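You operate a simulated robot arm through the tools that you are given. There is no shell and no other tool. Be economical: measure what you need, move in short steps, check, and stop when the job is done.

Carry out the task below with a simulated two-armed robot. There is one attempt and no reset: what you move stays moved.

JOB
Wipe up the spill on the top of the short parts bench with the white towel and put it back.

It is judged by the outcome, as a careful person would: the job done as asked, and still so three seconds after it is handed in. It fails if anything else is knocked over, pushed out of place, dropped, spilled or broken. Flat cloth is picked up by pressing the open fingertips on it (5 to 10 N) and closing them slowly along it; thin cloth reads only 2 to 8 mm in the jaws.

ROBOT AND FRAMES
Two 7-joint arms with two-finger parallel grippers on one trunk, on a base that drives. Base frame: it is fixed to the floor where the robot stands at the start and does not move with it; the origin is under the middle of the robot, x ahead of it, y to its left, z up. Lengths are in mm, angles in degrees, forces in N, time in s.
The left shoulder is at the start at [70, 134, 1051], the right one opposite. Payload 1.57 kg a hand.
The tool frame of a hand sits at the grasp point between the pads (the TCP): z along the fingers, y along the line on which they close. The tips reach 30 mm beyond it. Largest opening 80 mm; finger width 17, thickness 12; the body of the gripper, 40 by 82 mm, starts 80 mm behind the TCP.
Orientation is that of the tool frame in the base frame, as a unit quaternion [w, x, y, z]. With the fingers straight down and closing along the base's y, the tool's x points along the base's -x, its y along +y and its z along -z.

CONTROLS
- The arms move only by the tool play_rows. It takes "left_steps", "right_steps" or both (then of equal length, played together; a hand with none holds still); each is a list of rows, each a list of 3 entries, a list of its own where there are three numbers: the shift along the base's x, y, z in mm, then the turn, a rotation vector about the base's x, y, z in rad, then the opening in per cent of the stroke, from 0 (shut) to 100 (fully open). In form: [[[tx, ty, tz], [ax, ay, az], jaw], ...]. A call has 1 to 12 rows; each row is the pose to reach, as a shift and turn from the pose commanded when the call began. A row lasts 0.2 s, in which the tool goes at most 50 mm and 8.6 degrees; a call with a longer step from one row to the next is refused whole, and so is a gripper value outside its range. Where a pose cannot be reached the arm comes as near as it can. A force on the tool above 40 N (or 10 N above the force at the start of the call, whichever is more), or a blocked arm, ends the call early, and 0.2 s more pass. Each finger travels about 153 mm/s and halts on what it meets, pressing with about 43 N; the grip force reading is that of the motor and also rises with nothing between the fingers. The clock runs only during rows and for 0.2 s after the last one: add rows that repeat a pose to give the fingers time. It gives the time, the measured TCP pose, the force on the tool (base axes), the opening and the grip force at its end, in the units of the frame above (readings bear some noise), and new pictures: "pictures" is both (left out), scene, wrist or none (wrist: the cameras of the hands that moved).
- Cameras (640 x 400 px; columns grow to the right, rows downward): "scene" is now at [121.8, 42.5, 1267.9]; the picture's right is [0.48, -0.88, 0.00], its down [-0.59, -0.32, -0.74] and it looks along [0.65, 0.35, -0.67] (base axes); focal length 280 px, centre (320, 200). "left" rides on the left gripper at [72, 7, -122] in its tool frame; the picture's right is [-0.09, 1.00, 0.00], its down [-0.84, -0.08, -0.54] and it looks along [-0.54, -0.05, 0.84] (tool axes); focal length 238 px, centre (320, 200). "right" rides on the right gripper at [72, -7, -122] in its tool frame; the picture's right is [0.09, 1.00, 0.00], its down [-0.84, 0.08, -0.54] and it looks along [-0.54, 0.05, 0.84] (tool axes); focal length 238 px, centre (320, 200). There is no depth. A picture from a camera that has moved, and an enlarged one, comes with that camera's place and axes in the base frame and with its lens.
- slide_trunk(by): slides the trunk up (or, below 0, down) by that many mm; the arms and the scene camera ride with it, the base frame stays. It gives what a move gives, with no picture.
- roll_base(legs): drives the robot by 1 to 6 legs, each [ahead, left, turn to the left] in mm, mm and degrees, along the robot's own axes; the way and the turn of a leg run together, so that a leg with both is an arc; at most 1500 mm and 180 degrees a leg. The arms and the cameras ride along, it lands a little off, and it stops where it bumps. It gives what a move gives, and a new picture of the scene camera.
- head_to(pan, tilt): turns the head with the scene camera to pan (to the left, within 86 degrees either way) and tilt (down, from -29 to 69), counted from straight ahead of the robot. It gives what a move gives, and a new picture of the scene camera.
- enlarge(camera, box): a new picture of the part [left, top, right, bottom] of that camera's present view, enlarged. No time passes.
- sign_off(): hands the job in; it is judged then, once.

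Go step by step. Nothing tells you exact positions but the pictures and the camera data: compare them with the known pose of the tool, close in by small moves and look again before you grip or let go. The budget is 120 turns and 260 pictures, counting those below and the enlarged ones. Unless the task says otherwise, let go and move clear before handing in, and close with one line.

The tools are called after "Request:" as name(argument=value, ...) on one line, values as JSON. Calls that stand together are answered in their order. play_rows: Moves the arms, as the interface text tells. Its arguments: {"type":"object","properties":{"left_steps":{"type":"array","items":{"type":"array"}},"right_steps":{"type":"array","items":{"type":"array"}},"pictures":{"type":"string","enum":["both","scene","wrist","none"]}},"required":[]} The other tools are called the same way: slide_trunk (by) slides the trunk up or down; roll_base (legs) drives the base; head_to (pan, tilt) turns the head that bears the scene camera; enlarge (camera, box) takes an enlarged picture of a part of a camera's view; sign_off () hands the job in.

At the start:

```text
clock: 0.0
left_ee_pos: [409.5, 350.6, 1009.5]
left_ee_rot: [0.0, -0.001, 1.0, 0.0]
left_wrist_force: [-0.3, 0.3, -0.2]
left_width: 80.3
left_gripper_force: 0.1
right_ee_pos: [450.4, -33.1, 964.8]
right_ee_rot: [-0.001, 0.001, 1.0, 0.0]
right_wrist_force: [0.4, -0.2, -0.2]
right_width: 80.2
right_gripper_force: 0.2
trunk travel left (down, up): [-625.0, 315.0]
robot x, y, heading: [-0.3, 1.2, 0.2]
head pan, tilt: [28.5, 42.3]
```

scene: 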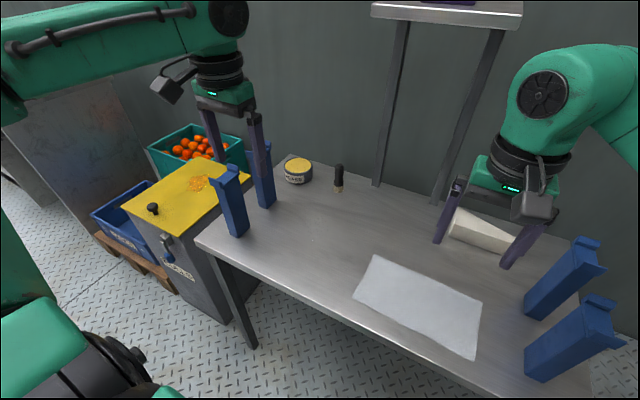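
right: 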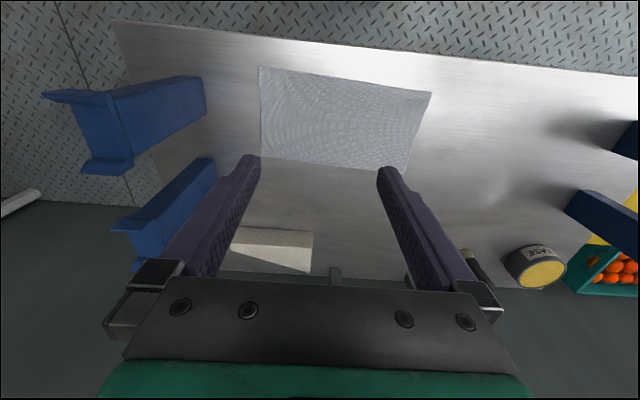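
left: 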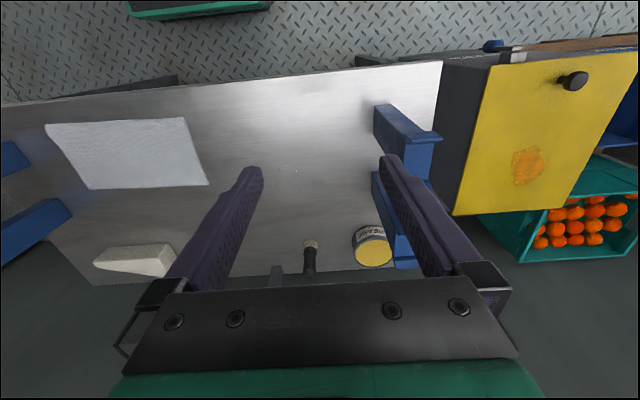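

The white towel lies on the steel bench, and there is an orange spill on the yellow top of a cabinet to the left. I'll look closer and around to check which one is the short parts bench.

Request:
enlarge(camera="scene", box=[100, 120, 340, 270])

Request:
enlarge(camera="left", box=[360, 40, 640, 280])

Request:
head_to(pan=75, tilt=30)

Request:
head_to(pan=-30, tilt=25)

```text
2.67 times, centred on (220, 195) of scene
camera zoom: at [121.8, 42.5, 1267.9], right [0.48, -0.88, 0.0], down [-0.59, -0.32, -0.74], along [0.65, 0.35, -0.67], focal length 745 px, centre (587, 213)
```

zoom: 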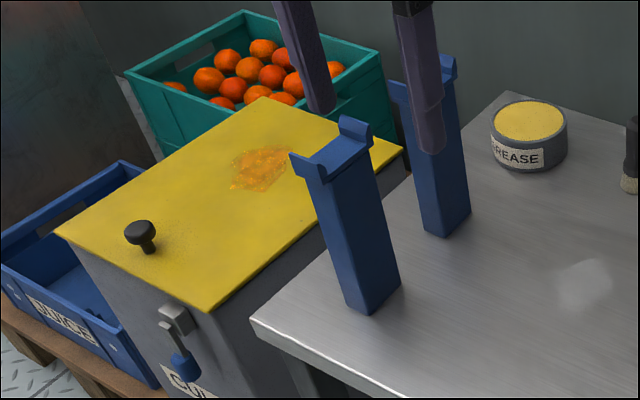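

```text
1.67 times, centred on (500, 160) of left
camera zoom: at [337.4, 357.8, 1131.5], right [0.09, 1.0, 0.0], down [0.84, -0.08, 0.54], along [0.54, -0.05, -0.84], focal length 397 px, centre (20, 267)
```

zoom: 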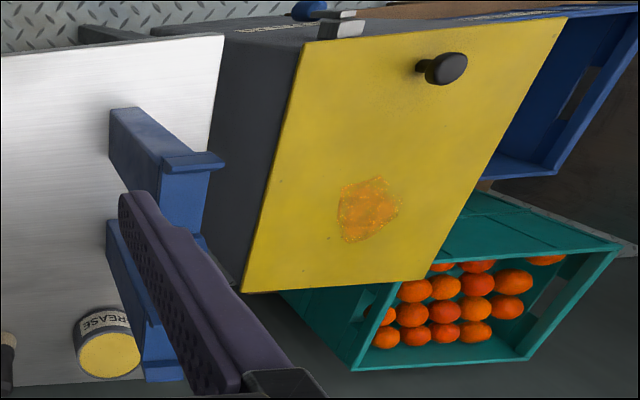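

```text
clock: 1.1
left_ee_pos: [409.3, 351.5, 1010.7]
left_ee_rot: [0.0, -0.001, 1.0, 0.0]
left_wrist_force: [0.2, 0.8, 0.4]
left_width: 80.0
left_gripper_force: 0.1
right_ee_pos: [448.2, -32.8, 963.3]
right_ee_rot: [0.0, 0.001, 1.0, 0.0]
right_wrist_force: [0.5, 0.4, 0.2]
right_width: 80.0
right_gripper_force: 0.0
trunk travel left (down, up): [-625.0, 315.0]
robot x, y, heading: [0.5, 2.3, 0.1]
head pan, tilt: [75.0, 30.0]
camera scene: at [72.0, 90.0, 1286.5], right [0.97, -0.26, 0.0], down [-0.13, -0.48, -0.87], along [0.22, 0.84, -0.5], focal length 280 px, centre (320, 200)
```

scene: 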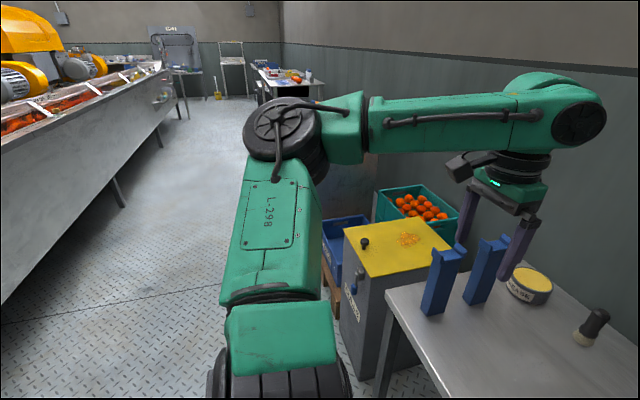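

```text
clock: 3.0
left_ee_pos: [409.6, 351.5, 1009.9]
left_ee_rot: [0.0, -0.002, 1.0, 0.0]
left_wrist_force: [0.1, 0.0, 0.2]
left_width: 79.9
left_gripper_force: 0.0
right_ee_pos: [447.5, -33.5, 963.8]
right_ee_rot: [-0.001, 0.001, 1.0, -0.001]
right_wrist_force: [0.9, 0.6, -0.9]
right_width: 80.2
right_gripper_force: 0.0
trunk travel left (down, up): [-625.0, 315.0]
robot x, y, heading: [1.6, 1.9, 0.3]
head pan, tilt: [-30.0, 25.0]
camera scene: at [128.3, -43.3, 1294.5], right [-0.5, -0.87, 0.0], down [-0.37, 0.21, -0.91], along [0.79, -0.45, -0.42], focal length 280 px, centre (320, 200)
```

scene: 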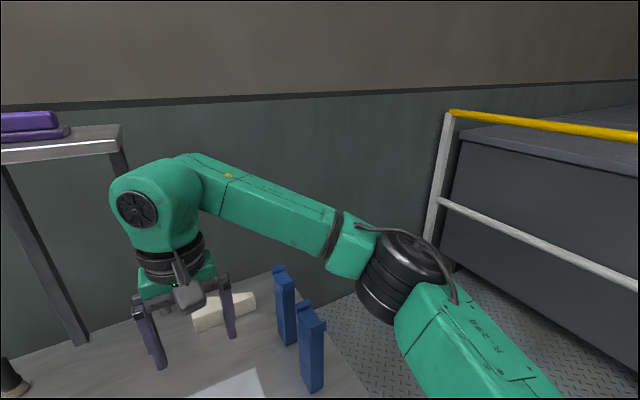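

I need to tell whether the "short parts bench" is this steel bench (there may be a faint smear on it), the yellow-topped cabinet, or the far table.

Request:
enlarge(camera="left", box=[220, 100, 380, 220])

Request:
enlarge(camera="right", box=[420, 120, 580, 240])

Request:
head_to(pan=80, tilt=5)

Request:
enlarge(camera="scene", box=[140, 60, 380, 210])

Request:
head_to(pan=28.5, tilt=50)

Request:
enlarge(camera="scene", box=[230, 120, 430, 260])

```text
3.33 times, centred on (300, 160) of left
camera zoom: at [337.4, 357.8, 1131.5], right [0.09, 1.0, 0.0], down [0.84, -0.08, 0.54], along [0.54, -0.05, -0.84], focal length 794 px, centre (387, 333)
```

zoom: 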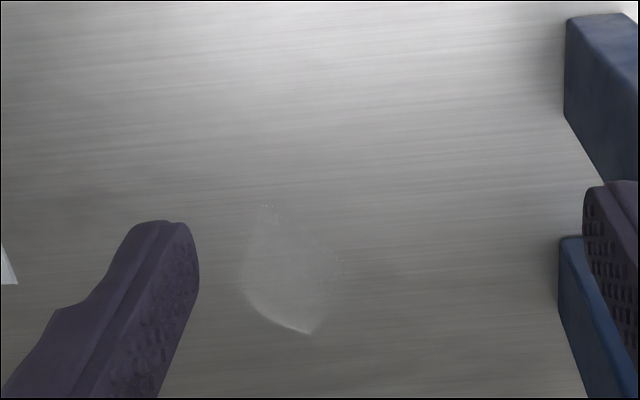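

```text
3.33 times, centred on (500, 180) of right
camera zoom: at [377.5, -39.0, 1084.1], right [-0.09, 1.0, 0.0], down [0.84, 0.08, 0.54], along [0.54, 0.05, -0.84], focal length 794 px, centre (-280, 267)
```

zoom: 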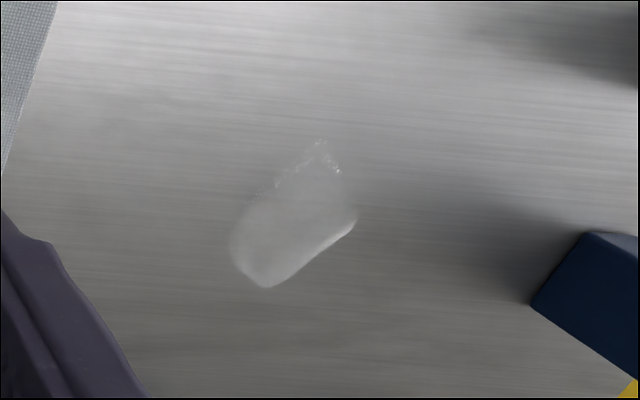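

```text
clock: 4.8
left_ee_pos: [410.4, 351.7, 1009.7]
left_ee_rot: [0.0, -0.001, 1.0, 0.001]
left_wrist_force: [0.5, -0.5, 0.1]
left_width: 80.0
left_gripper_force: 0.2
right_ee_pos: [448.8, -32.6, 963.2]
right_ee_rot: [0.0, 0.001, 1.0, 0.0]
right_wrist_force: [-0.3, 0.3, 0.5]
right_width: 80.1
right_gripper_force: 0.0
trunk travel left (down, up): [-625.0, 315.0]
robot x, y, heading: [1.8, 3.6, 0.1]
head pan, tilt: [80.0, 5.0]
camera scene: at [64.5, 93.1, 1327.0], right [0.98, -0.17, 0.0], down [-0.02, -0.09, -1.0], along [0.17, 0.98, -0.09], focal length 280 px, centre (320, 200)
```

scene: 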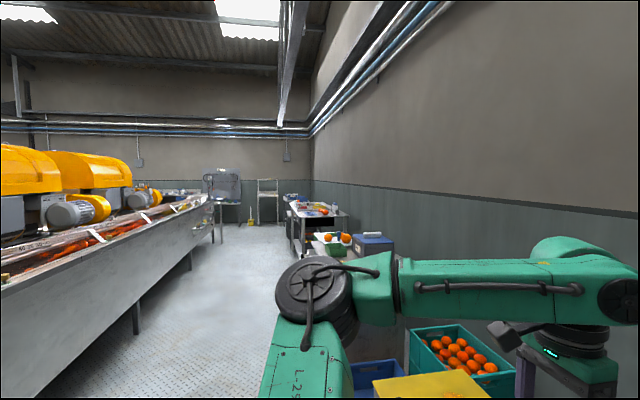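

```text
2.67 times, centred on (260, 135) of scene
camera zoom: at [64.5, 93.1, 1327.0], right [0.98, -0.17, 0.0], down [-0.02, -0.09, -1.0], along [0.17, 0.98, -0.09], focal length 745 px, centre (480, 373)
```

zoom: 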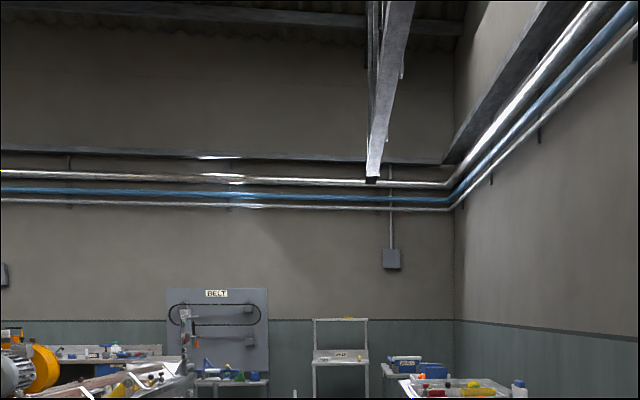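

```text
clock: 6.0
left_ee_pos: [410.4, 351.7, 1009.8]
left_ee_rot: [0.0, -0.002, 1.0, 0.0]
left_wrist_force: [-0.1, -0.3, -0.5]
left_width: 79.9
left_gripper_force: 0.1
right_ee_pos: [449.6, -32.3, 963.8]
right_ee_rot: [0.0, 0.001, 1.0, 0.0]
right_wrist_force: [-0.6, -0.6, 0.1]
right_width: 79.9
right_gripper_force: 0.1
trunk travel left (down, up): [-625.0, 315.0]
robot x, y, heading: [0.1, 2.4, 0.1]
head pan, tilt: [28.5, 50.0]
camera scene: at [116.2, 39.5, 1257.1], right [0.48, -0.88, 0.0], down [-0.67, -0.37, -0.64], along [0.56, 0.31, -0.77], focal length 280 px, centre (320, 200)
```

scene: 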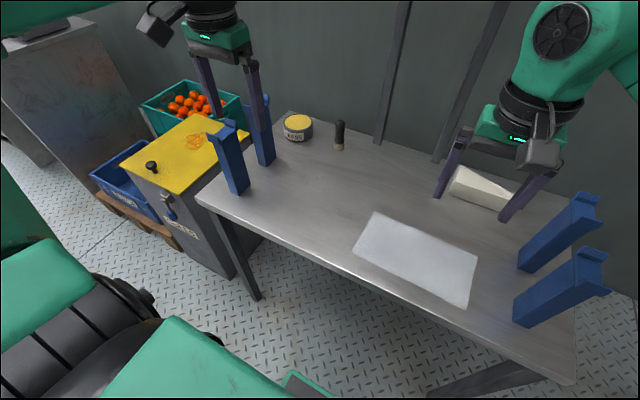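

```text
2.86 times, centred on (330, 190) of scene
camera zoom: at [116.2, 39.5, 1257.1], right [0.48, -0.88, 0.0], down [-0.67, -0.37, -0.64], along [0.56, 0.31, -0.77], focal length 798 px, centre (291, 229)
```

zoom: 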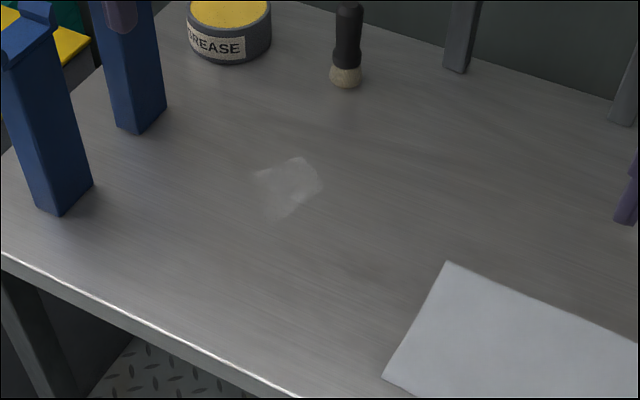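

The clear smear on the steel bench is the spill (around x 557, y 282); triangulation puts the bench top nearer z ≈ 715. The orange pulp is on the culls chest, so I leave it. I'll clear the right hand out of the way and bring the left hand above the left part of the towel.

Request:
play_rows(right_steps=[[[0, 0, 40], [0, 0, 0], 100], [[0, 0, 80], [0, 0, 0], 100], [[-40, -25, 110], [0, 0, 0], 100], [[-80, -50, 120], [0, 0, 0], 100], [[-120, -80, 120], [0, 0, 0], 100], [[-150, -110, 120], [0, 0, 0], 100], [[-150, -110, 120], [0, 0, 0], 100]], pictures="none")

Request:
play_rows(left_steps=[[[10, -40, 0], [0, 0, 0], 100], [[20, -85, 0], [0, 0, 0], 100], [[30, -130, 0], [0, 0, 0], 100], [[40, -175, -10], [0, 0, 0], 100], [[50, -220, -40], [0, 0, 0], 80], [[60, -260, -80], [0, 0, 0], 60], [[65, -275, -120], [0, 0, 0], 60], [[65, -275, -140], [0, 0, 0], 60], [[65, -275, -140], [0, 0, 0], 60]])

```text
refused: row 3 steps farther than a row can; nothing moved
```

```text
refused: row 5 steps farther than a row can; nothing moved
```

The rows were too long; I'll repeat the same moves with shorter steps.

Request:
play_rows(right_steps=[[[0, 0, 40], [0, 0, 0], 100], [[0, 0, 80], [0, 0, 0], 100], [[-25, -15, 105], [0, 0, 0], 100], [[-60, -35, 120], [0, 0, 0], 100], [[-95, -60, 120], [0, 0, 0], 100], [[-125, -85, 120], [0, 0, 0], 100], [[-150, -110, 120], [0, 0, 0], 100], [[-150, -110, 120], [0, 0, 0], 100]], pictures="none")

Request:
play_rows(left_steps=[[[10, -40, 0], [0, 0, 0], 100], [[20, -80, 0], [0, 0, 0], 100], [[30, -120, 0], [0, 0, 0], 100], [[40, -160, 0], [0, 0, 0], 100], [[45, -195, -20], [0, 0, 0], 80], [[55, -225, -50], [0, 0, 0], 60], [[60, -250, -85], [0, 0, 0], 60], [[65, -275, -120], [0, 0, 0], 60], [[65, -275, -140], [0, 0, 0], 60], [[65, -275, -140], [0, 0, 0], 60]])

```text
clock: 7.8
left_ee_pos: [410.1, 351.4, 1009.6]
left_ee_rot: [0.0, -0.001, 1.0, -0.001]
left_wrist_force: [0.1, -0.3, -0.5]
left_width: 79.9
left_gripper_force: 0.1
right_ee_pos: [298.2, -141.4, 1085.1]
right_ee_rot: [0.0, 0.001, 1.0, -0.001]
right_wrist_force: [0.4, -0.2, -0.1]
right_width: 80.2
right_gripper_force: 0.1
trunk travel left (down, up): [-625.0, 315.0]
robot x, y, heading: [0.2, -2.8, 0.1]
head pan, tilt: [28.5, 50.0]
```

```text
clock: 10.0
left_ee_pos: [464.5, 88.1, 871.5]
left_ee_rot: [0.001, -0.001, 1.0, 0.0]
left_wrist_force: [-1.0, 0.1, -0.4]
left_width: 48.1
left_gripper_force: 0.0
left hand out of reach, approached as far as the arm can: row 8, 9, 10
right_ee_pos: [298.9, -142.5, 1086.1]
right_ee_rot: [0.0, 0.001, 1.0, 0.0]
right_wrist_force: [-0.4, 0.3, 0.3]
right_width: 79.7
right_gripper_force: 0.1
trunk travel left (down, up): [-625.0, 315.0]
robot x, y, heading: [-1.5, -2.9, -0.1]
head pan, tilt: [28.5, 50.0]
camera scene: at [116.4, 39.2, 1257.0], right [0.48, -0.88, 0.0], down [-0.67, -0.37, -0.64], along [0.56, 0.31, -0.77], focal length 280 px, centre (320, 200)
camera left: at [392.7, 93.4, 992.6], right [0.09, 1.0, 0.0], down [0.84, -0.08, 0.54], along [0.54, -0.05, -0.84], focal length 238 px, centre (320, 200)
```

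scene: 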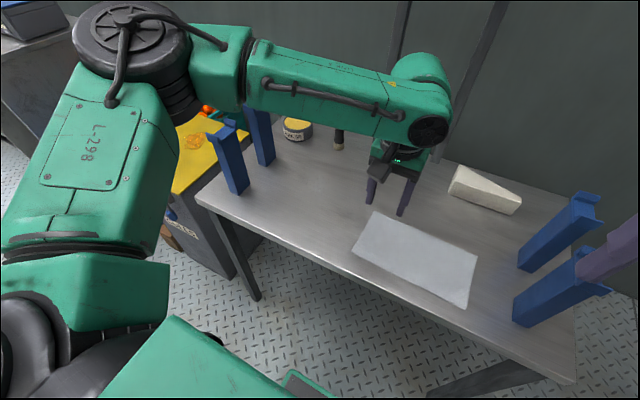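
left: 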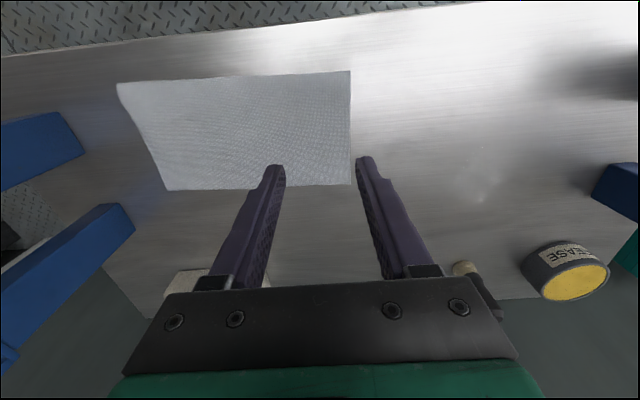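

The left hand's inward limit is about y = 88, and the towel's left edge is at y ≈ 121. I'll shift the base 60 mm right so the hand can press on the towel comfortably.

Request:
roll_base(legs=[[0, -60, 0]])

```text
clock: 11.0
left_ee_pos: [465.2, 29.6, 870.6]
left_ee_rot: [0.001, -0.002, 1.0, -0.001]
left_wrist_force: [-0.7, -0.3, 0.5]
left_width: 48.1
left_gripper_force: 0.1
right_ee_pos: [298.2, -199.3, 1084.9]
right_ee_rot: [0.0, 0.0, 1.0, -0.001]
right_wrist_force: [0.0, -0.3, 0.6]
right_width: 80.0
right_gripper_force: 0.1
trunk travel left (down, up): [-625.0, 315.0]
robot x, y, heading: [-1.5, -58.6, 0.2]
head pan, tilt: [28.5, 50.0]
camera scene: at [116.1, -18.4, 1257.0], right [0.48, -0.88, 0.0], down [-0.67, -0.37, -0.64], along [0.56, 0.31, -0.77], focal length 280 px, centre (320, 200)
```

scene: 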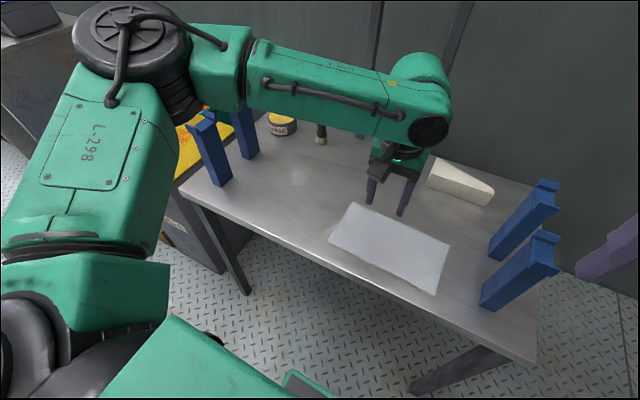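

Request:
play_rows(left_steps=[[[5, 25, 0], [0, 0, 0], 60], [[10, 50, -20], [0, 0, 0], 60], [[12, 55, -60], [0, 0, 0], 60], [[12, 55, -80], [0, 0, 0], 60], [[12, 55, -80], [0, 0, 0], 60]], pictures="wrist")

```text
clock: 12.2
left_ee_pos: [477.7, 83.7, 791.8]
left_ee_rot: [0.002, -0.001, 1.0, 0.0]
left_wrist_force: [-0.5, 0.4, 0.7]
left_width: 47.9
left_gripper_force: 0.1
right_ee_pos: [298.3, -201.2, 1086.0]
right_ee_rot: [0.0, 0.0, 1.0, 0.0]
right_wrist_force: [0.1, -0.1, 0.1]
right_width: 79.8
right_gripper_force: 0.0
trunk travel left (down, up): [-625.0, 315.0]
robot x, y, heading: [2.0, -57.4, 0.1]
head pan, tilt: [28.5, 50.0]
camera left: at [404.7, 90.6, 914.3], right [0.09, 1.0, 0.0], down [0.84, -0.08, 0.54], along [0.54, -0.05, -0.84], focal length 238 px, centre (320, 200)
```

left: 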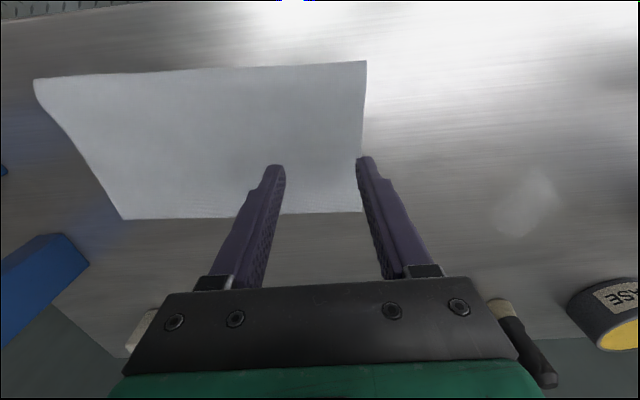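

The fingers straddle y ≈ 48–120 above the towel, whose edge is at 121. I'll shift 8 mm inward and descend slowly to find the surface.

Request:
play_rows(left_steps=[[[3, -8, -10], [0, 0, 0], 60], [[3, -8, -20], [0, 0, 0], 60], [[3, -8, -30], [0, 0, 0], 60], [[3, -8, -36], [0, 0, 0], 60], [[3, -8, -40], [0, 0, 0], 60], [[3, -8, -40], [0, 0, 0], 60]], pictures="wrist")

```text
clock: 13.6
left_ee_pos: [469.8, 86.1, 763.6]
left_ee_rot: [0.001, 0.0, 1.0, -0.001]
left_wrist_force: [0.4, 0.6, -0.7]
left_width: 48.0
left_gripper_force: 0.1
left hand out of reach, approached as far as the arm can: row 1, 2, 3, 4, 5, 6
right_ee_pos: [297.0, -200.8, 1085.3]
right_ee_rot: [0.0, 0.001, 1.0, 0.0]
right_wrist_force: [0.6, 0.1, 0.1]
right_width: 80.1
right_gripper_force: 0.0
trunk travel left (down, up): [-625.0, 315.0]
robot x, y, heading: [-0.1, -61.4, 0.1]
head pan, tilt: [28.5, 50.0]
camera left: at [397.8, 92.4, 884.9], right [0.09, 1.0, 0.0], down [0.84, -0.08, 0.54], along [0.54, -0.05, -0.84], focal length 238 px, centre (320, 200)
```

left: 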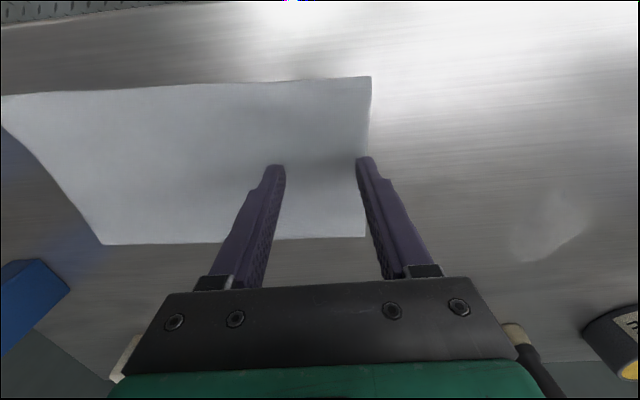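

The hand reaches less far inward as it goes lower, so I'll lift slightly and shift the base another 70 mm right.

Request:
play_rows(left_steps=[[[3, 0, 20], [0, 0, 0], 60], [[3, 0, 40], [0, 0, 0], 60], [[3, 0, 40], [0, 0, 0], 60]], pictures="none")

Request:
roll_base(legs=[[0, -70, 0]])

```text
clock: 14.4
left_ee_pos: [474.5, 86.3, 803.1]
left_ee_rot: [0.0, -0.001, 1.0, 0.001]
left_wrist_force: [0.3, 0.2, 0.2]
left_width: 47.9
left_gripper_force: 0.0
right_ee_pos: [298.2, -201.6, 1085.9]
right_ee_rot: [0.0, 0.0, 1.0, 0.0]
right_wrist_force: [0.2, -0.6, -0.2]
right_width: 79.9
right_gripper_force: 0.1
trunk travel left (down, up): [-625.0, 315.0]
robot x, y, heading: [2.2, -58.3, 0.1]
head pan, tilt: [28.5, 50.0]
```

```text
clock: 15.4
left_ee_pos: [475.2, 18.2, 802.1]
left_ee_rot: [0.001, -0.001, 1.0, -0.001]
left_wrist_force: [0.6, -0.2, -0.4]
left_width: 48.1
left_gripper_force: 0.0
right_ee_pos: [298.1, -268.8, 1085.5]
right_ee_rot: [0.001, 0.0, 1.0, 0.0]
right_wrist_force: [-0.3, 0.1, -0.7]
right_width: 80.1
right_gripper_force: 0.1
trunk travel left (down, up): [-625.0, 315.0]
robot x, y, heading: [-0.6, -130.5, 0.1]
head pan, tilt: [28.5, 50.0]
camera scene: at [116.0, -87.8, 1257.0], right [0.48, -0.88, 0.0], down [-0.67, -0.37, -0.64], along [0.56, 0.31, -0.77], focal length 280 px, centre (320, 200)
```

scene: 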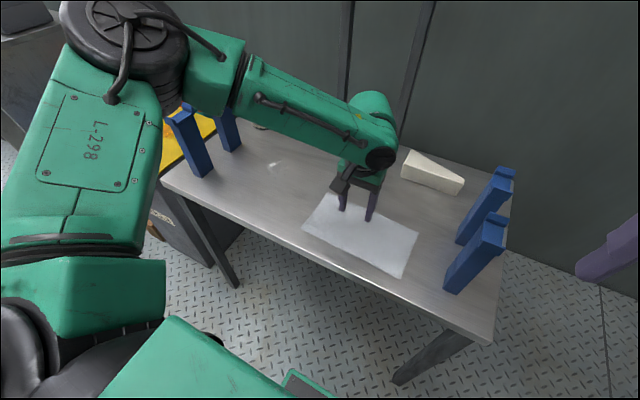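

Request:
play_rows(left_steps=[[[5, 30, 0], [0, 0, 0], 60], [[8, 58, -10], [0, 0, 0], 60], [[8, 58, -30], [0, 0, 0], 60], [[8, 58, -45], [0, 0, 0], 60], [[8, 58, -50], [0, 0, 0], 60], [[8, 58, -50], [0, 0, 0], 60]], pictures="wrist")

```text
clock: 16.8
left_ee_pos: [482.4, 76.3, 752.2]
left_ee_rot: [0.001, -0.002, 1.0, 0.0]
left_wrist_force: [0.4, 1.0, 4.7]
left_width: 48.0
left_gripper_force: 0.1
right_ee_pos: [297.7, -270.3, 1085.7]
right_ee_rot: [0.001, 0.0, 1.0, -0.001]
right_wrist_force: [0.0, 0.1, 0.0]
right_width: 79.9
right_gripper_force: 0.0
trunk travel left (down, up): [-625.0, 315.0]
robot x, y, heading: [-1.3, -127.6, -0.1]
head pan, tilt: [28.5, 50.0]
camera left: at [409.6, 81.9, 873.9], right [0.09, 1.0, 0.0], down [0.84, -0.07, 0.54], along [0.54, -0.05, -0.84], focal length 238 px, centre (320, 200)
```

left: 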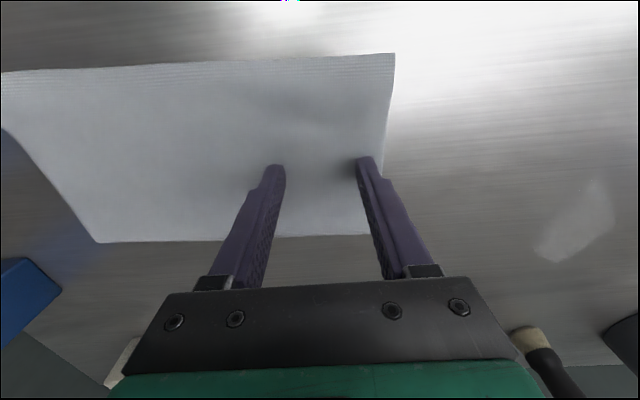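

The tips touch the towel at TCP z ≈ 752 with 4.7 N. I'll press a little more and close slowly.

Request:
play_rows(left_steps=[[[0, 0, -2], [0, 0, 0], 60], [[0, 0, -2], [0, 0, 0], 54], [[0, 0, -2], [0, 0, 0], 48], [[0, 0, -2], [0, 0, 0], 42], [[0, 0, -2], [0, 0, 0], 36], [[0, 0, -2], [0, 0, 0], 30], [[0, 0, -2], [0, 0, 0], 24], [[0, 0, -2], [0, 0, 0], 18], [[0, 0, -2], [0, 0, 0], 12], [[0, 0, -2], [0, 0, 0], 6], [[0, 0, -2], [0, 0, 0], 0], [[0, 0, -2], [0, 0, 0], 0]], pictures="wrist")

```text
clock: 19.4
left_ee_pos: [480.3, 75.4, 753.3]
left_ee_rot: [0.002, -0.002, 1.0, -0.001]
left_wrist_force: [1.1, 3.4, 22.8]
left_width: 3.0
left_gripper_force: 23.9
right_ee_pos: [294.3, -271.3, 1086.3]
right_ee_rot: [0.002, 0.0, 1.0, 0.0]
right_wrist_force: [-0.9, 0.3, -0.4]
right_width: 80.1
right_gripper_force: 0.0
trunk travel left (down, up): [-625.0, 315.0]
robot x, y, heading: [1.2, -126.7, 0.1]
head pan, tilt: [28.5, 50.0]
camera left: at [407.9, 81.1, 873.4], right [0.09, 1.0, 0.0], down [0.83, -0.08, 0.55], along [0.54, -0.05, -0.84], focal length 238 px, centre (320, 200)
```

left: 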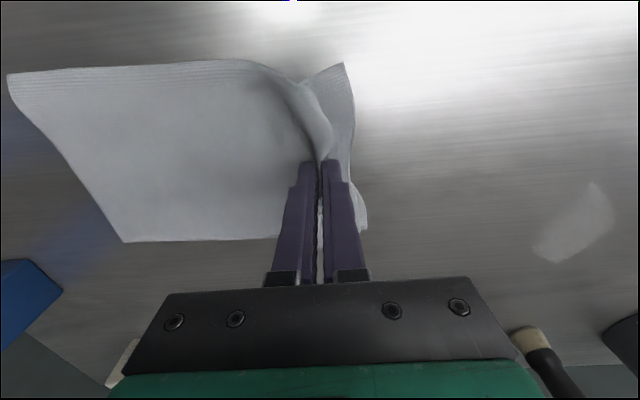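

The towel is gripped (3.0 mm). I'll lift it to check the hold.

Request:
play_rows(left_steps=[[[0, 0, 20], [0, 0, 0], 0], [[0, 0, 40], [0, 0, 0], 0], [[0, 0, 60], [0, 0, 0], 0], [[0, 0, 80], [0, 0, 0], 0], [[0, 0, 80], [0, 0, 0], 0]])

```text
clock: 20.6
left_ee_pos: [480.7, 75.9, 830.5]
left_ee_rot: [0.0, 0.0, 1.0, 0.0]
left_wrist_force: [-0.3, -0.3, -0.2]
left_width: 3.1
left_gripper_force: 24.2
right_ee_pos: [297.8, -269.9, 1085.6]
right_ee_rot: [0.0, 0.0, 1.0, 0.0]
right_wrist_force: [-0.1, -0.9, 0.0]
right_width: 80.2
right_gripper_force: 0.0
trunk travel left (down, up): [-625.0, 315.0]
robot x, y, heading: [2.9, -128.0, 0.2]
head pan, tilt: [28.5, 50.0]
camera scene: at [116.3, -88.3, 1257.0], right [0.48, -0.88, 0.0], down [-0.67, -0.37, -0.64], along [0.56, 0.31, -0.77], focal length 280 px, centre (320, 200)
camera left: at [409.1, 82.5, 951.8], right [0.09, 1.0, 0.0], down [0.84, -0.07, 0.54], along [0.54, -0.05, -0.84], focal length 238 px, centre (320, 200)
```

scene: 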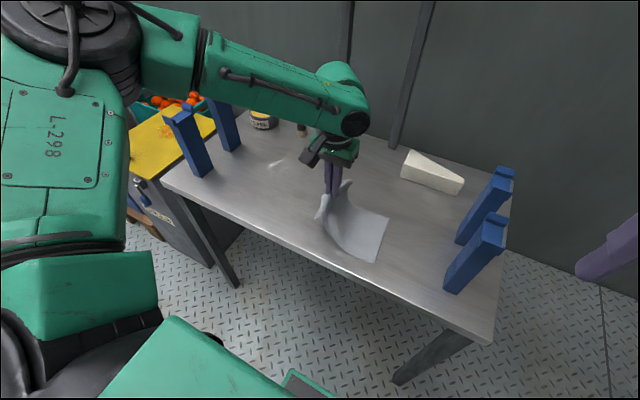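
left: 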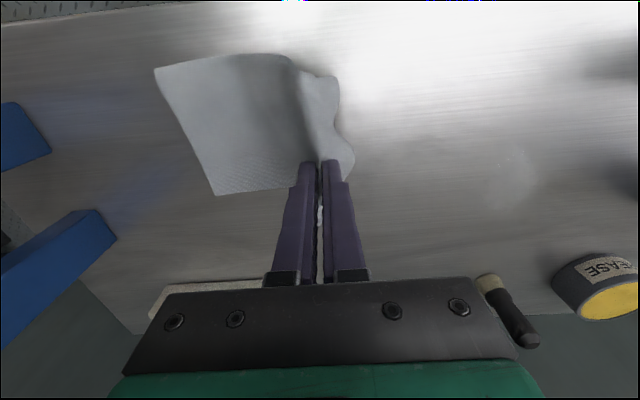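

The towel is held. I'll drive left with it, in two stages, checking clearance to the blue stands.

Request:
roll_base(legs=[[0, 100, 0]])

```text
clock: 21.8
left_ee_pos: [481.7, 175.4, 830.3]
left_ee_rot: [0.0, -0.001, 1.0, 0.001]
left_wrist_force: [-0.8, 0.2, -0.2]
left_width: 3.2
left_gripper_force: 24.5
right_ee_pos: [297.3, -170.1, 1084.7]
right_ee_rot: [-0.001, 0.0, 1.0, 0.0]
right_wrist_force: [-0.2, 1.1, 0.9]
right_width: 80.0
right_gripper_force: 0.0
trunk travel left (down, up): [-625.0, 315.0]
robot x, y, heading: [-0.8, -27.5, -0.0]
head pan, tilt: [28.5, 50.0]
camera scene: at [116.0, 11.0, 1257.0], right [0.48, -0.88, 0.0], down [-0.67, -0.37, -0.64], along [0.56, 0.31, -0.77], focal length 280 px, centre (320, 200)
```

scene: 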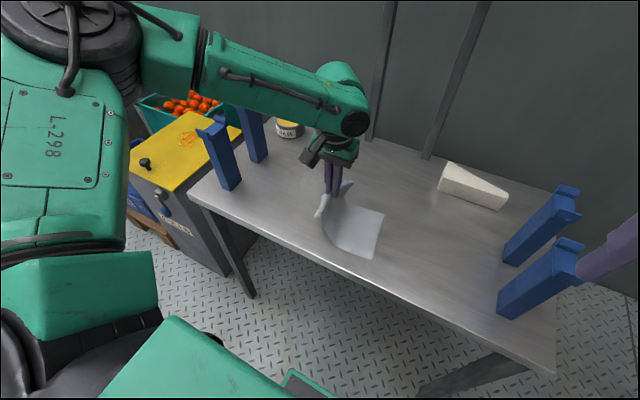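

Forearm clears the stands (top z ≈ 885, forearm underside estimated ≥ 970). I continue left another 85 mm.

Request:
roll_base(legs=[[0, 85, 0]])

Request:
head_to(pan=50, tilt=35)

Request:
enlarge(camera="left", box=[0, 0, 640, 400])

```text
clock: 22.9
left_ee_pos: [481.3, 259.4, 830.8]
left_ee_rot: [0.0, 0.0, 1.0, 0.0]
left_wrist_force: [0.5, 0.2, 0.3]
left_width: 3.1
left_gripper_force: 24.3
right_ee_pos: [297.7, -85.5, 1084.9]
right_ee_rot: [0.0, 0.001, 1.0, 0.0]
right_wrist_force: [0.6, 0.2, -0.9]
right_width: 79.8
right_gripper_force: 0.0
trunk travel left (down, up): [-625.0, 315.0]
robot x, y, heading: [-1.6, 60.0, -0.1]
head pan, tilt: [28.5, 50.0]
camera scene: at [115.9, 96.0, 1257.1], right [0.48, -0.88, 0.0], down [-0.67, -0.36, -0.64], along [0.57, 0.31, -0.77], focal length 280 px, centre (320, 200)
```

scene: 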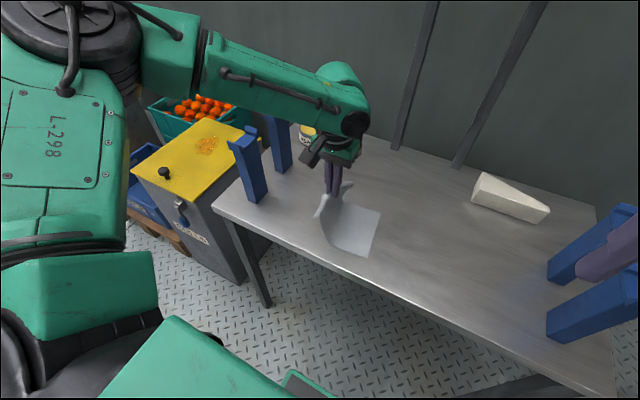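

```text
clock: 23.7
left_ee_pos: [481.4, 259.8, 830.0]
left_ee_rot: [0.0, 0.0, 1.0, 0.0]
left_wrist_force: [0.1, 0.5, 0.0]
left_width: 3.1
left_gripper_force: 24.1
right_ee_pos: [296.5, -85.1, 1085.6]
right_ee_rot: [0.0, 0.001, 1.0, 0.0]
right_wrist_force: [-0.1, -0.3, 0.0]
right_width: 80.1
right_gripper_force: 0.1
trunk travel left (down, up): [-625.0, 315.0]
robot x, y, heading: [-0.7, 58.1, -0.2]
head pan, tilt: [50.0, 35.0]
camera scene: at [105.1, 126.5, 1278.7], right [0.76, -0.64, 0.0], down [-0.37, -0.44, -0.82], along [0.53, 0.63, -0.57], focal length 280 px, centre (320, 200)
```

scene: 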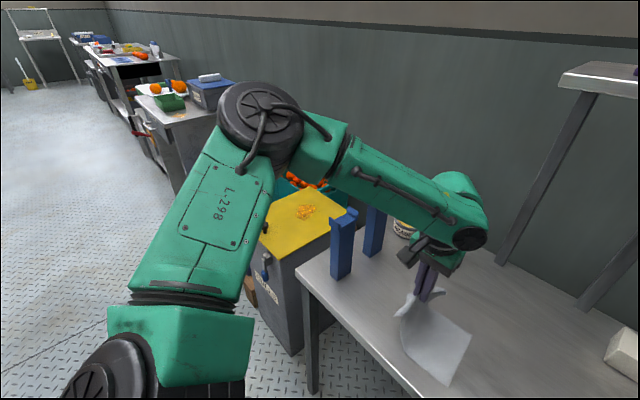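

```text
1.00 times, centred on (320, 200) of left
camera zoom: at [409.3, 265.9, 951.8], right [0.09, 1.0, 0.0], down [0.84, -0.08, 0.54], along [0.54, -0.05, -0.84], focal length 238 px, centre (320, 200)
```

zoom: 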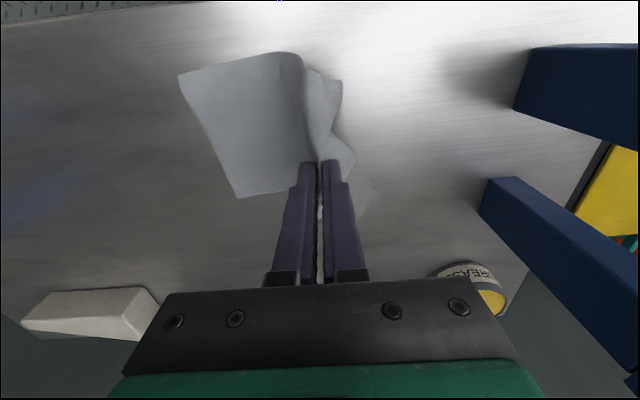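

Clearance looks fine. I'll bring the towel down at the near-right edge of the spill and start wiping.

Request:
play_rows(left_steps=[[[12, -10, -35], [0, 0, 0], 0], [[25, -20, -65], [0, 0, 0], 0], [[25, -20, -76], [0, 0, 0], 0], [[25, -20, -80], [0, 0, 0], 0], [[25, 0, -80], [0, 0, 0], 0], [[25, 20, -80], [0, 0, 0], 0], [[25, 40, -80], [0, 0, 0], 0], [[25, 60, -80], [0, 0, 0], 0]])

```text
clock: 25.5
left_ee_pos: [503.8, 318.0, 754.9]
left_ee_rot: [0.004, 0.001, 1.0, 0.002]
left_wrist_force: [0.2, -8.4, 25.9]
left_width: 3.2
left_gripper_force: 24.1
left hand out of reach, approached as far as the arm can: row 3, 4
right_ee_pos: [293.5, -88.5, 1085.3]
right_ee_rot: [0.002, 0.001, 1.0, 0.002]
right_wrist_force: [-0.1, -0.3, -0.2]
right_width: 79.8
right_gripper_force: 0.1
trunk travel left (down, up): [-625.0, 315.0]
robot x, y, heading: [-1.3, 55.8, 0.0]
head pan, tilt: [50.0, 35.0]
camera scene: at [100.7, 123.4, 1279.6], right [0.77, -0.64, 0.0], down [-0.37, -0.44, -0.82], along [0.53, 0.63, -0.57], focal length 280 px, centre (320, 200)
camera left: at [431.4, 323.4, 875.3], right [0.09, 1.0, 0.0], down [0.83, -0.08, 0.55], along [0.55, -0.05, -0.84], focal length 238 px, centre (320, 200)
```

scene: 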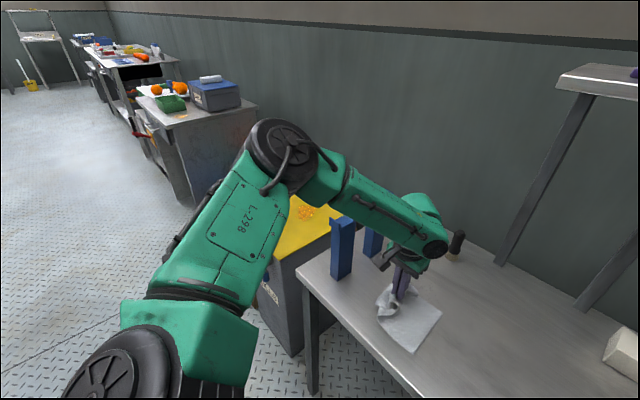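
left: 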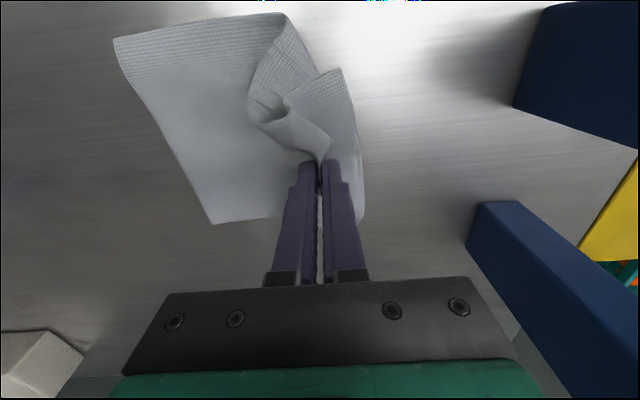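

The first stroke worked, but a bit hard at 26 N. I'll ease up and continue strokes farther out, watching reach.

Request:
play_rows(left_steps=[[[10, 0, 4], [0, 0, 0], 0], [[20, 0, 4], [0, 0, 0], 0], [[20, -18, 4], [0, 0, 0], 0], [[20, -36, 4], [0, 0, 0], 0], [[20, -54, 4], [0, 0, 0], 0], [[20, -68, 4], [0, 0, 0], 0], [[40, -68, 4], [0, 0, 0], 0], [[40, -50, 4], [0, 0, 0], 0], [[40, -30, 4], [0, 0, 0], 0], [[40, -10, 4], [0, 0, 0], 0], [[40, 5, 4], [0, 0, 0], 0]])

```text
clock: 27.9
left_ee_pos: [533.6, 328.2, 761.3]
left_ee_rot: [0.0, 0.0, 1.0, -0.001]
left_wrist_force: [-0.8, -0.3, 0.2]
left_width: 3.2
left_gripper_force: 24.3
left hand out of reach, approached as far as the arm can: row 3, 4, 5, 6, 7, 8, 9, 10, 11
right_ee_pos: [296.7, -85.0, 1085.6]
right_ee_rot: [0.0, 0.0, 1.0, 0.0]
right_wrist_force: [0.1, -0.2, -0.2]
right_width: 80.2
right_gripper_force: 0.1
trunk travel left (down, up): [-625.0, 315.0]
robot x, y, heading: [-1.4, 55.1, -0.1]
head pan, tilt: [50.0, 35.0]
camera scene: at [105.0, 127.2, 1278.8], right [0.77, -0.64, 0.0], down [-0.37, -0.44, -0.82], along [0.53, 0.63, -0.57], focal length 280 px, centre (320, 200)
camera left: at [460.7, 334.5, 883.3], right [0.09, 1.0, 0.0], down [0.84, -0.08, 0.54], along [0.54, -0.05, -0.84], focal length 238 px, centre (320, 200)
```

scene: 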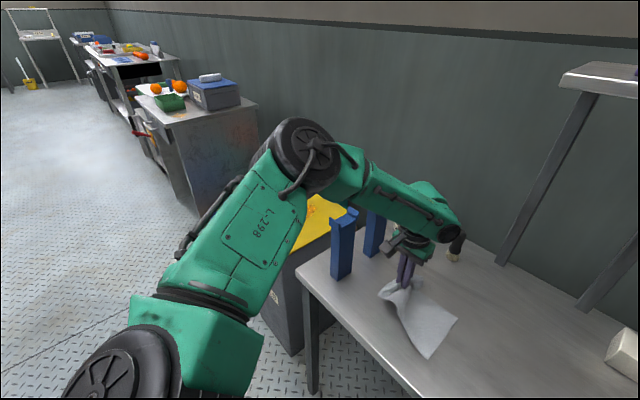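
left: 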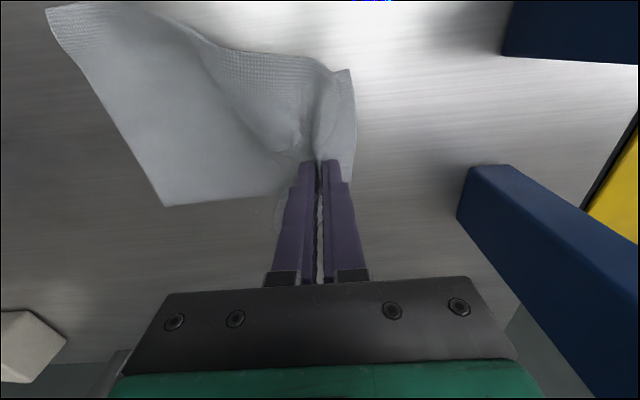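

The arm reaches only about 600 mm at this height, and a remnant shows near (576, 288). I'll look down to see whether the base can move forward.

Request:
head_to(pan=0, tilt=69)

Request:
enlarge(camera="left", box=[220, 160, 380, 260])

```text
clock: 29.1
left_ee_pos: [533.2, 327.5, 762.7]
left_ee_rot: [0.001, 0.0, 1.0, 0.001]
left_wrist_force: [0.2, 0.3, 0.2]
left_width: 3.0
left_gripper_force: 24.0
right_ee_pos: [297.9, -85.0, 1084.7]
right_ee_rot: [0.0, 0.001, 1.0, 0.0]
right_wrist_force: [-0.1, 0.6, -0.3]
right_width: 79.7
right_gripper_force: 0.1
trunk travel left (down, up): [-625.0, 315.0]
robot x, y, heading: [-0.3, 55.7, 0.1]
head pan, tilt: [0.0, 68.8]
camera scene: at [104.3, 59.5, 1235.1], right [0.0, -1.0, 0.0], down [-0.93, 0.0, -0.36], along [0.36, 0.0, -0.93], focal length 280 px, centre (320, 200)
```

scene: 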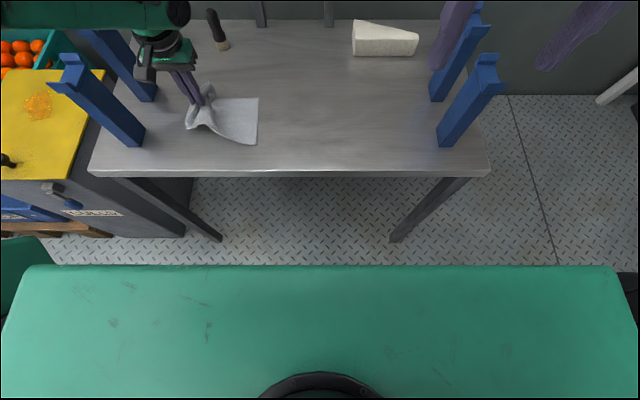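

```text
4.00 times, centred on (300, 210) of left
camera zoom: at [460.6, 334.1, 883.4], right [0.09, 1.0, 0.0], down [0.84, -0.08, 0.54], along [0.54, -0.05, -0.84], focal length 953 px, centre (400, 160)
```

zoom: 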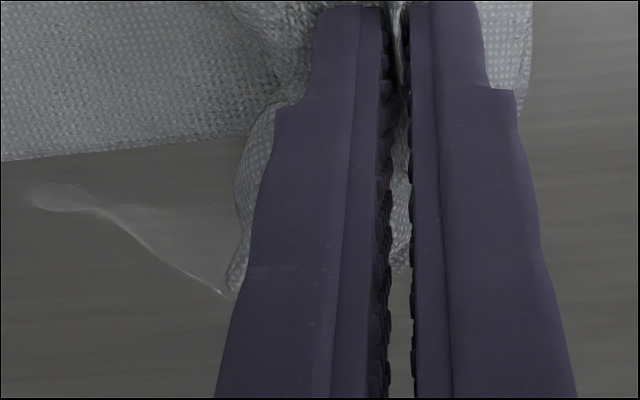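

Plenty of room in front of the base. I'll lift slightly and drive 70 mm ahead and 30 mm right.

Request:
play_rows(left_steps=[[[-30, 0, 25], [0, 0, 0], 0], [[-60, 0, 50], [0, 0, 0], 0], [[-60, 0, 50], [0, 0, 0], 0]], pictures="none")

Request:
roll_base(legs=[[70, -30, 0]])

Request:
enlarge(camera="left", box=[0, 0, 640, 400])

```text
clock: 29.9
left_ee_pos: [473.4, 327.0, 810.4]
left_ee_rot: [0.0, 0.0, 1.0, 0.001]
left_wrist_force: [0.4, 0.1, 0.3]
left_width: 3.1
left_gripper_force: 23.8
right_ee_pos: [297.9, -86.8, 1084.6]
right_ee_rot: [0.0, 0.0, 1.0, 0.0]
right_wrist_force: [0.4, 0.5, -0.3]
right_width: 79.8
right_gripper_force: 0.1
trunk travel left (down, up): [-625.0, 315.0]
robot x, y, heading: [-0.6, 55.3, -0.0]
head pan, tilt: [0.0, 68.8]
```

```text
clock: 30.9
left_ee_pos: [543.2, 297.6, 809.3]
left_ee_rot: [0.001, 0.0, 1.0, 0.0]
left_wrist_force: [0.5, 0.0, -0.2]
left_width: 3.3
left_gripper_force: 24.4
right_ee_pos: [367.1, -116.4, 1085.0]
right_ee_rot: [0.001, 0.001, 1.0, 0.0]
right_wrist_force: [-0.1, 0.2, 0.8]
right_width: 80.2
right_gripper_force: 0.1
trunk travel left (down, up): [-625.0, 315.0]
robot x, y, heading: [73.1, 30.4, -0.0]
head pan, tilt: [0.0, 68.8]
camera scene: at [174.7, 29.6, 1235.1], right [0.0, -1.0, 0.0], down [-0.93, 0.0, -0.36], along [0.36, 0.0, -0.93], focal length 280 px, centre (320, 200)
```

scene: 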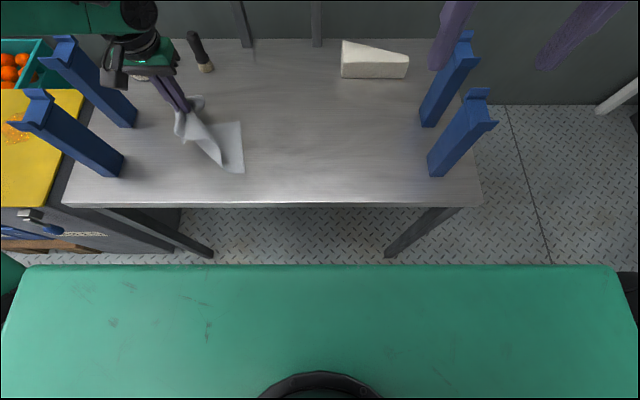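

```text
1.00 times, centred on (320, 200) of left
camera zoom: at [472.3, 303.5, 931.9], right [0.09, 1.0, 0.0], down [0.84, -0.08, 0.54], along [0.54, -0.05, -0.84], focal length 238 px, centre (320, 200)
```

zoom: 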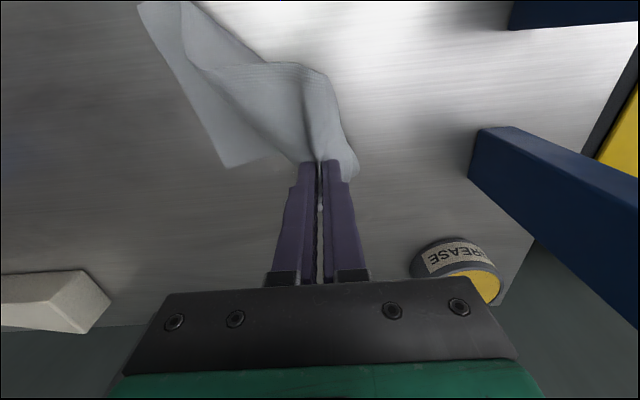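

Now zigzag wiping over the full spill area, x 530–605, y 245–315.

Request:
play_rows(left_steps=[[[-15, -25, -20], [0, 0, 0], 0], [[-15, -50, -48], [0, 0, 0], 0], [[-15, -50, -57], [0, 0, 0], 0], [[-15, -25, -57], [0, 0, 0], 0], [[-15, 0, -57], [0, 0, 0], 0], [[-15, 20, -57], [0, 0, 0], 0], [[5, 20, -57], [0, 0, 0], 0], [[5, 0, -57], [0, 0, 0], 0], [[5, -25, -57], [0, 0, 0], 0], [[5, -50, -57], [0, 0, 0], 0]], pictures="wrist")

Request:
play_rows(left_steps=[[[20, 0, 0], [0, 0, 0], 0], [[20, 25, 0], [0, 0, 0], 0], [[20, 50, 0], [0, 0, 0], 0], [[20, 65, 0], [0, 0, 0], 0], [[40, 65, 0], [0, 0, 0], 0], [[40, 45, 0], [0, 0, 0], 0], [[40, 20, 0], [0, 0, 0], 0], [[40, 0, 0], [0, 0, 0], 0], [[55, 0, 0], [0, 0, 0], 0], [[55, 25, 0], [0, 0, 0], 0], [[55, 50, 0], [0, 0, 0], 0]], pictures="both")

```text
clock: 33.1
left_ee_pos: [549.0, 245.6, 754.8]
left_ee_rot: [0.001, -0.001, 1.0, -0.001]
left_wrist_force: [1.3, 4.2, 14.4]
left_width: 3.3
left_gripper_force: 24.3
right_ee_pos: [367.4, -116.2, 1086.2]
right_ee_rot: [0.002, 0.001, 1.0, 0.0]
right_wrist_force: [-0.2, 0.5, 0.3]
right_width: 79.6
right_gripper_force: 0.1
trunk travel left (down, up): [-625.0, 315.0]
robot x, y, heading: [73.1, 29.0, -0.0]
head pan, tilt: [0.0, 68.8]
camera left: at [476.7, 252.2, 876.4], right [0.09, 1.0, 0.0], down [0.84, -0.08, 0.54], along [0.54, -0.05, -0.84], focal length 238 px, centre (320, 200)
```

left: 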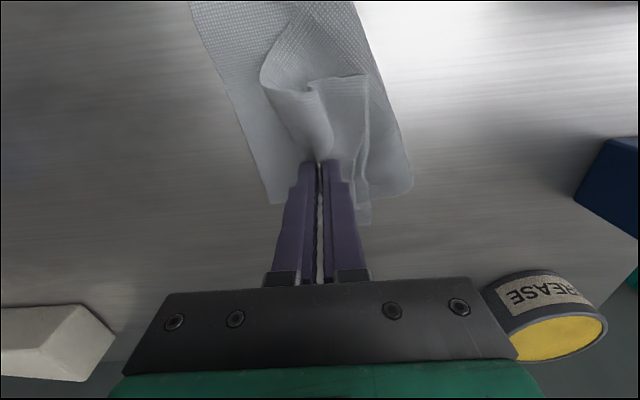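

```text
clock: 35.5
left_ee_pos: [598.8, 294.4, 755.4]
left_ee_rot: [0.003, 0.001, 1.0, -0.001]
left_wrist_force: [0.1, -1.7, 5.1]
left_width: 2.8
left_gripper_force: 24.0
left hand out of reach, approached as far as the arm can: row 8, 9, 10, 11
right_ee_pos: [366.3, -115.5, 1087.1]
right_ee_rot: [0.0, 0.002, 1.0, 0.0]
right_wrist_force: [-0.7, 0.0, 0.7]
right_width: 80.3
right_gripper_force: 0.0
trunk travel left (down, up): [-625.0, 315.0]
robot x, y, heading: [68.3, 30.6, -0.1]
head pan, tilt: [0.0, 68.8]
camera scene: at [173.8, 28.9, 1235.3], right [0.0, -1.0, 0.0], down [-0.93, 0.0, -0.36], along [0.36, 0.0, -0.93], focal length 280 px, centre (320, 200)
camera left: at [526.7, 302.0, 877.4], right [0.09, 1.0, 0.0], down [0.83, -0.08, 0.55], along [0.54, -0.05, -0.84], focal length 238 px, centre (320, 200)
```

scene: 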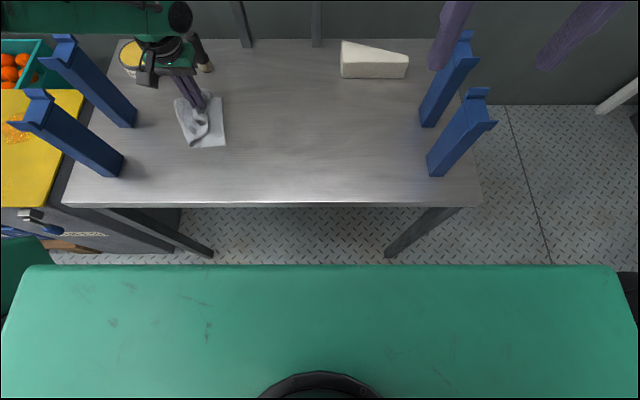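
left: 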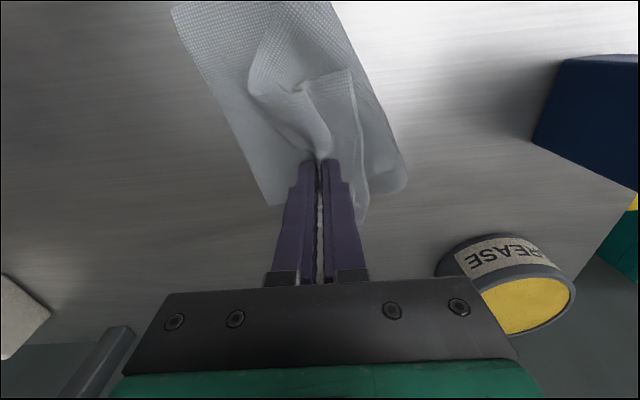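

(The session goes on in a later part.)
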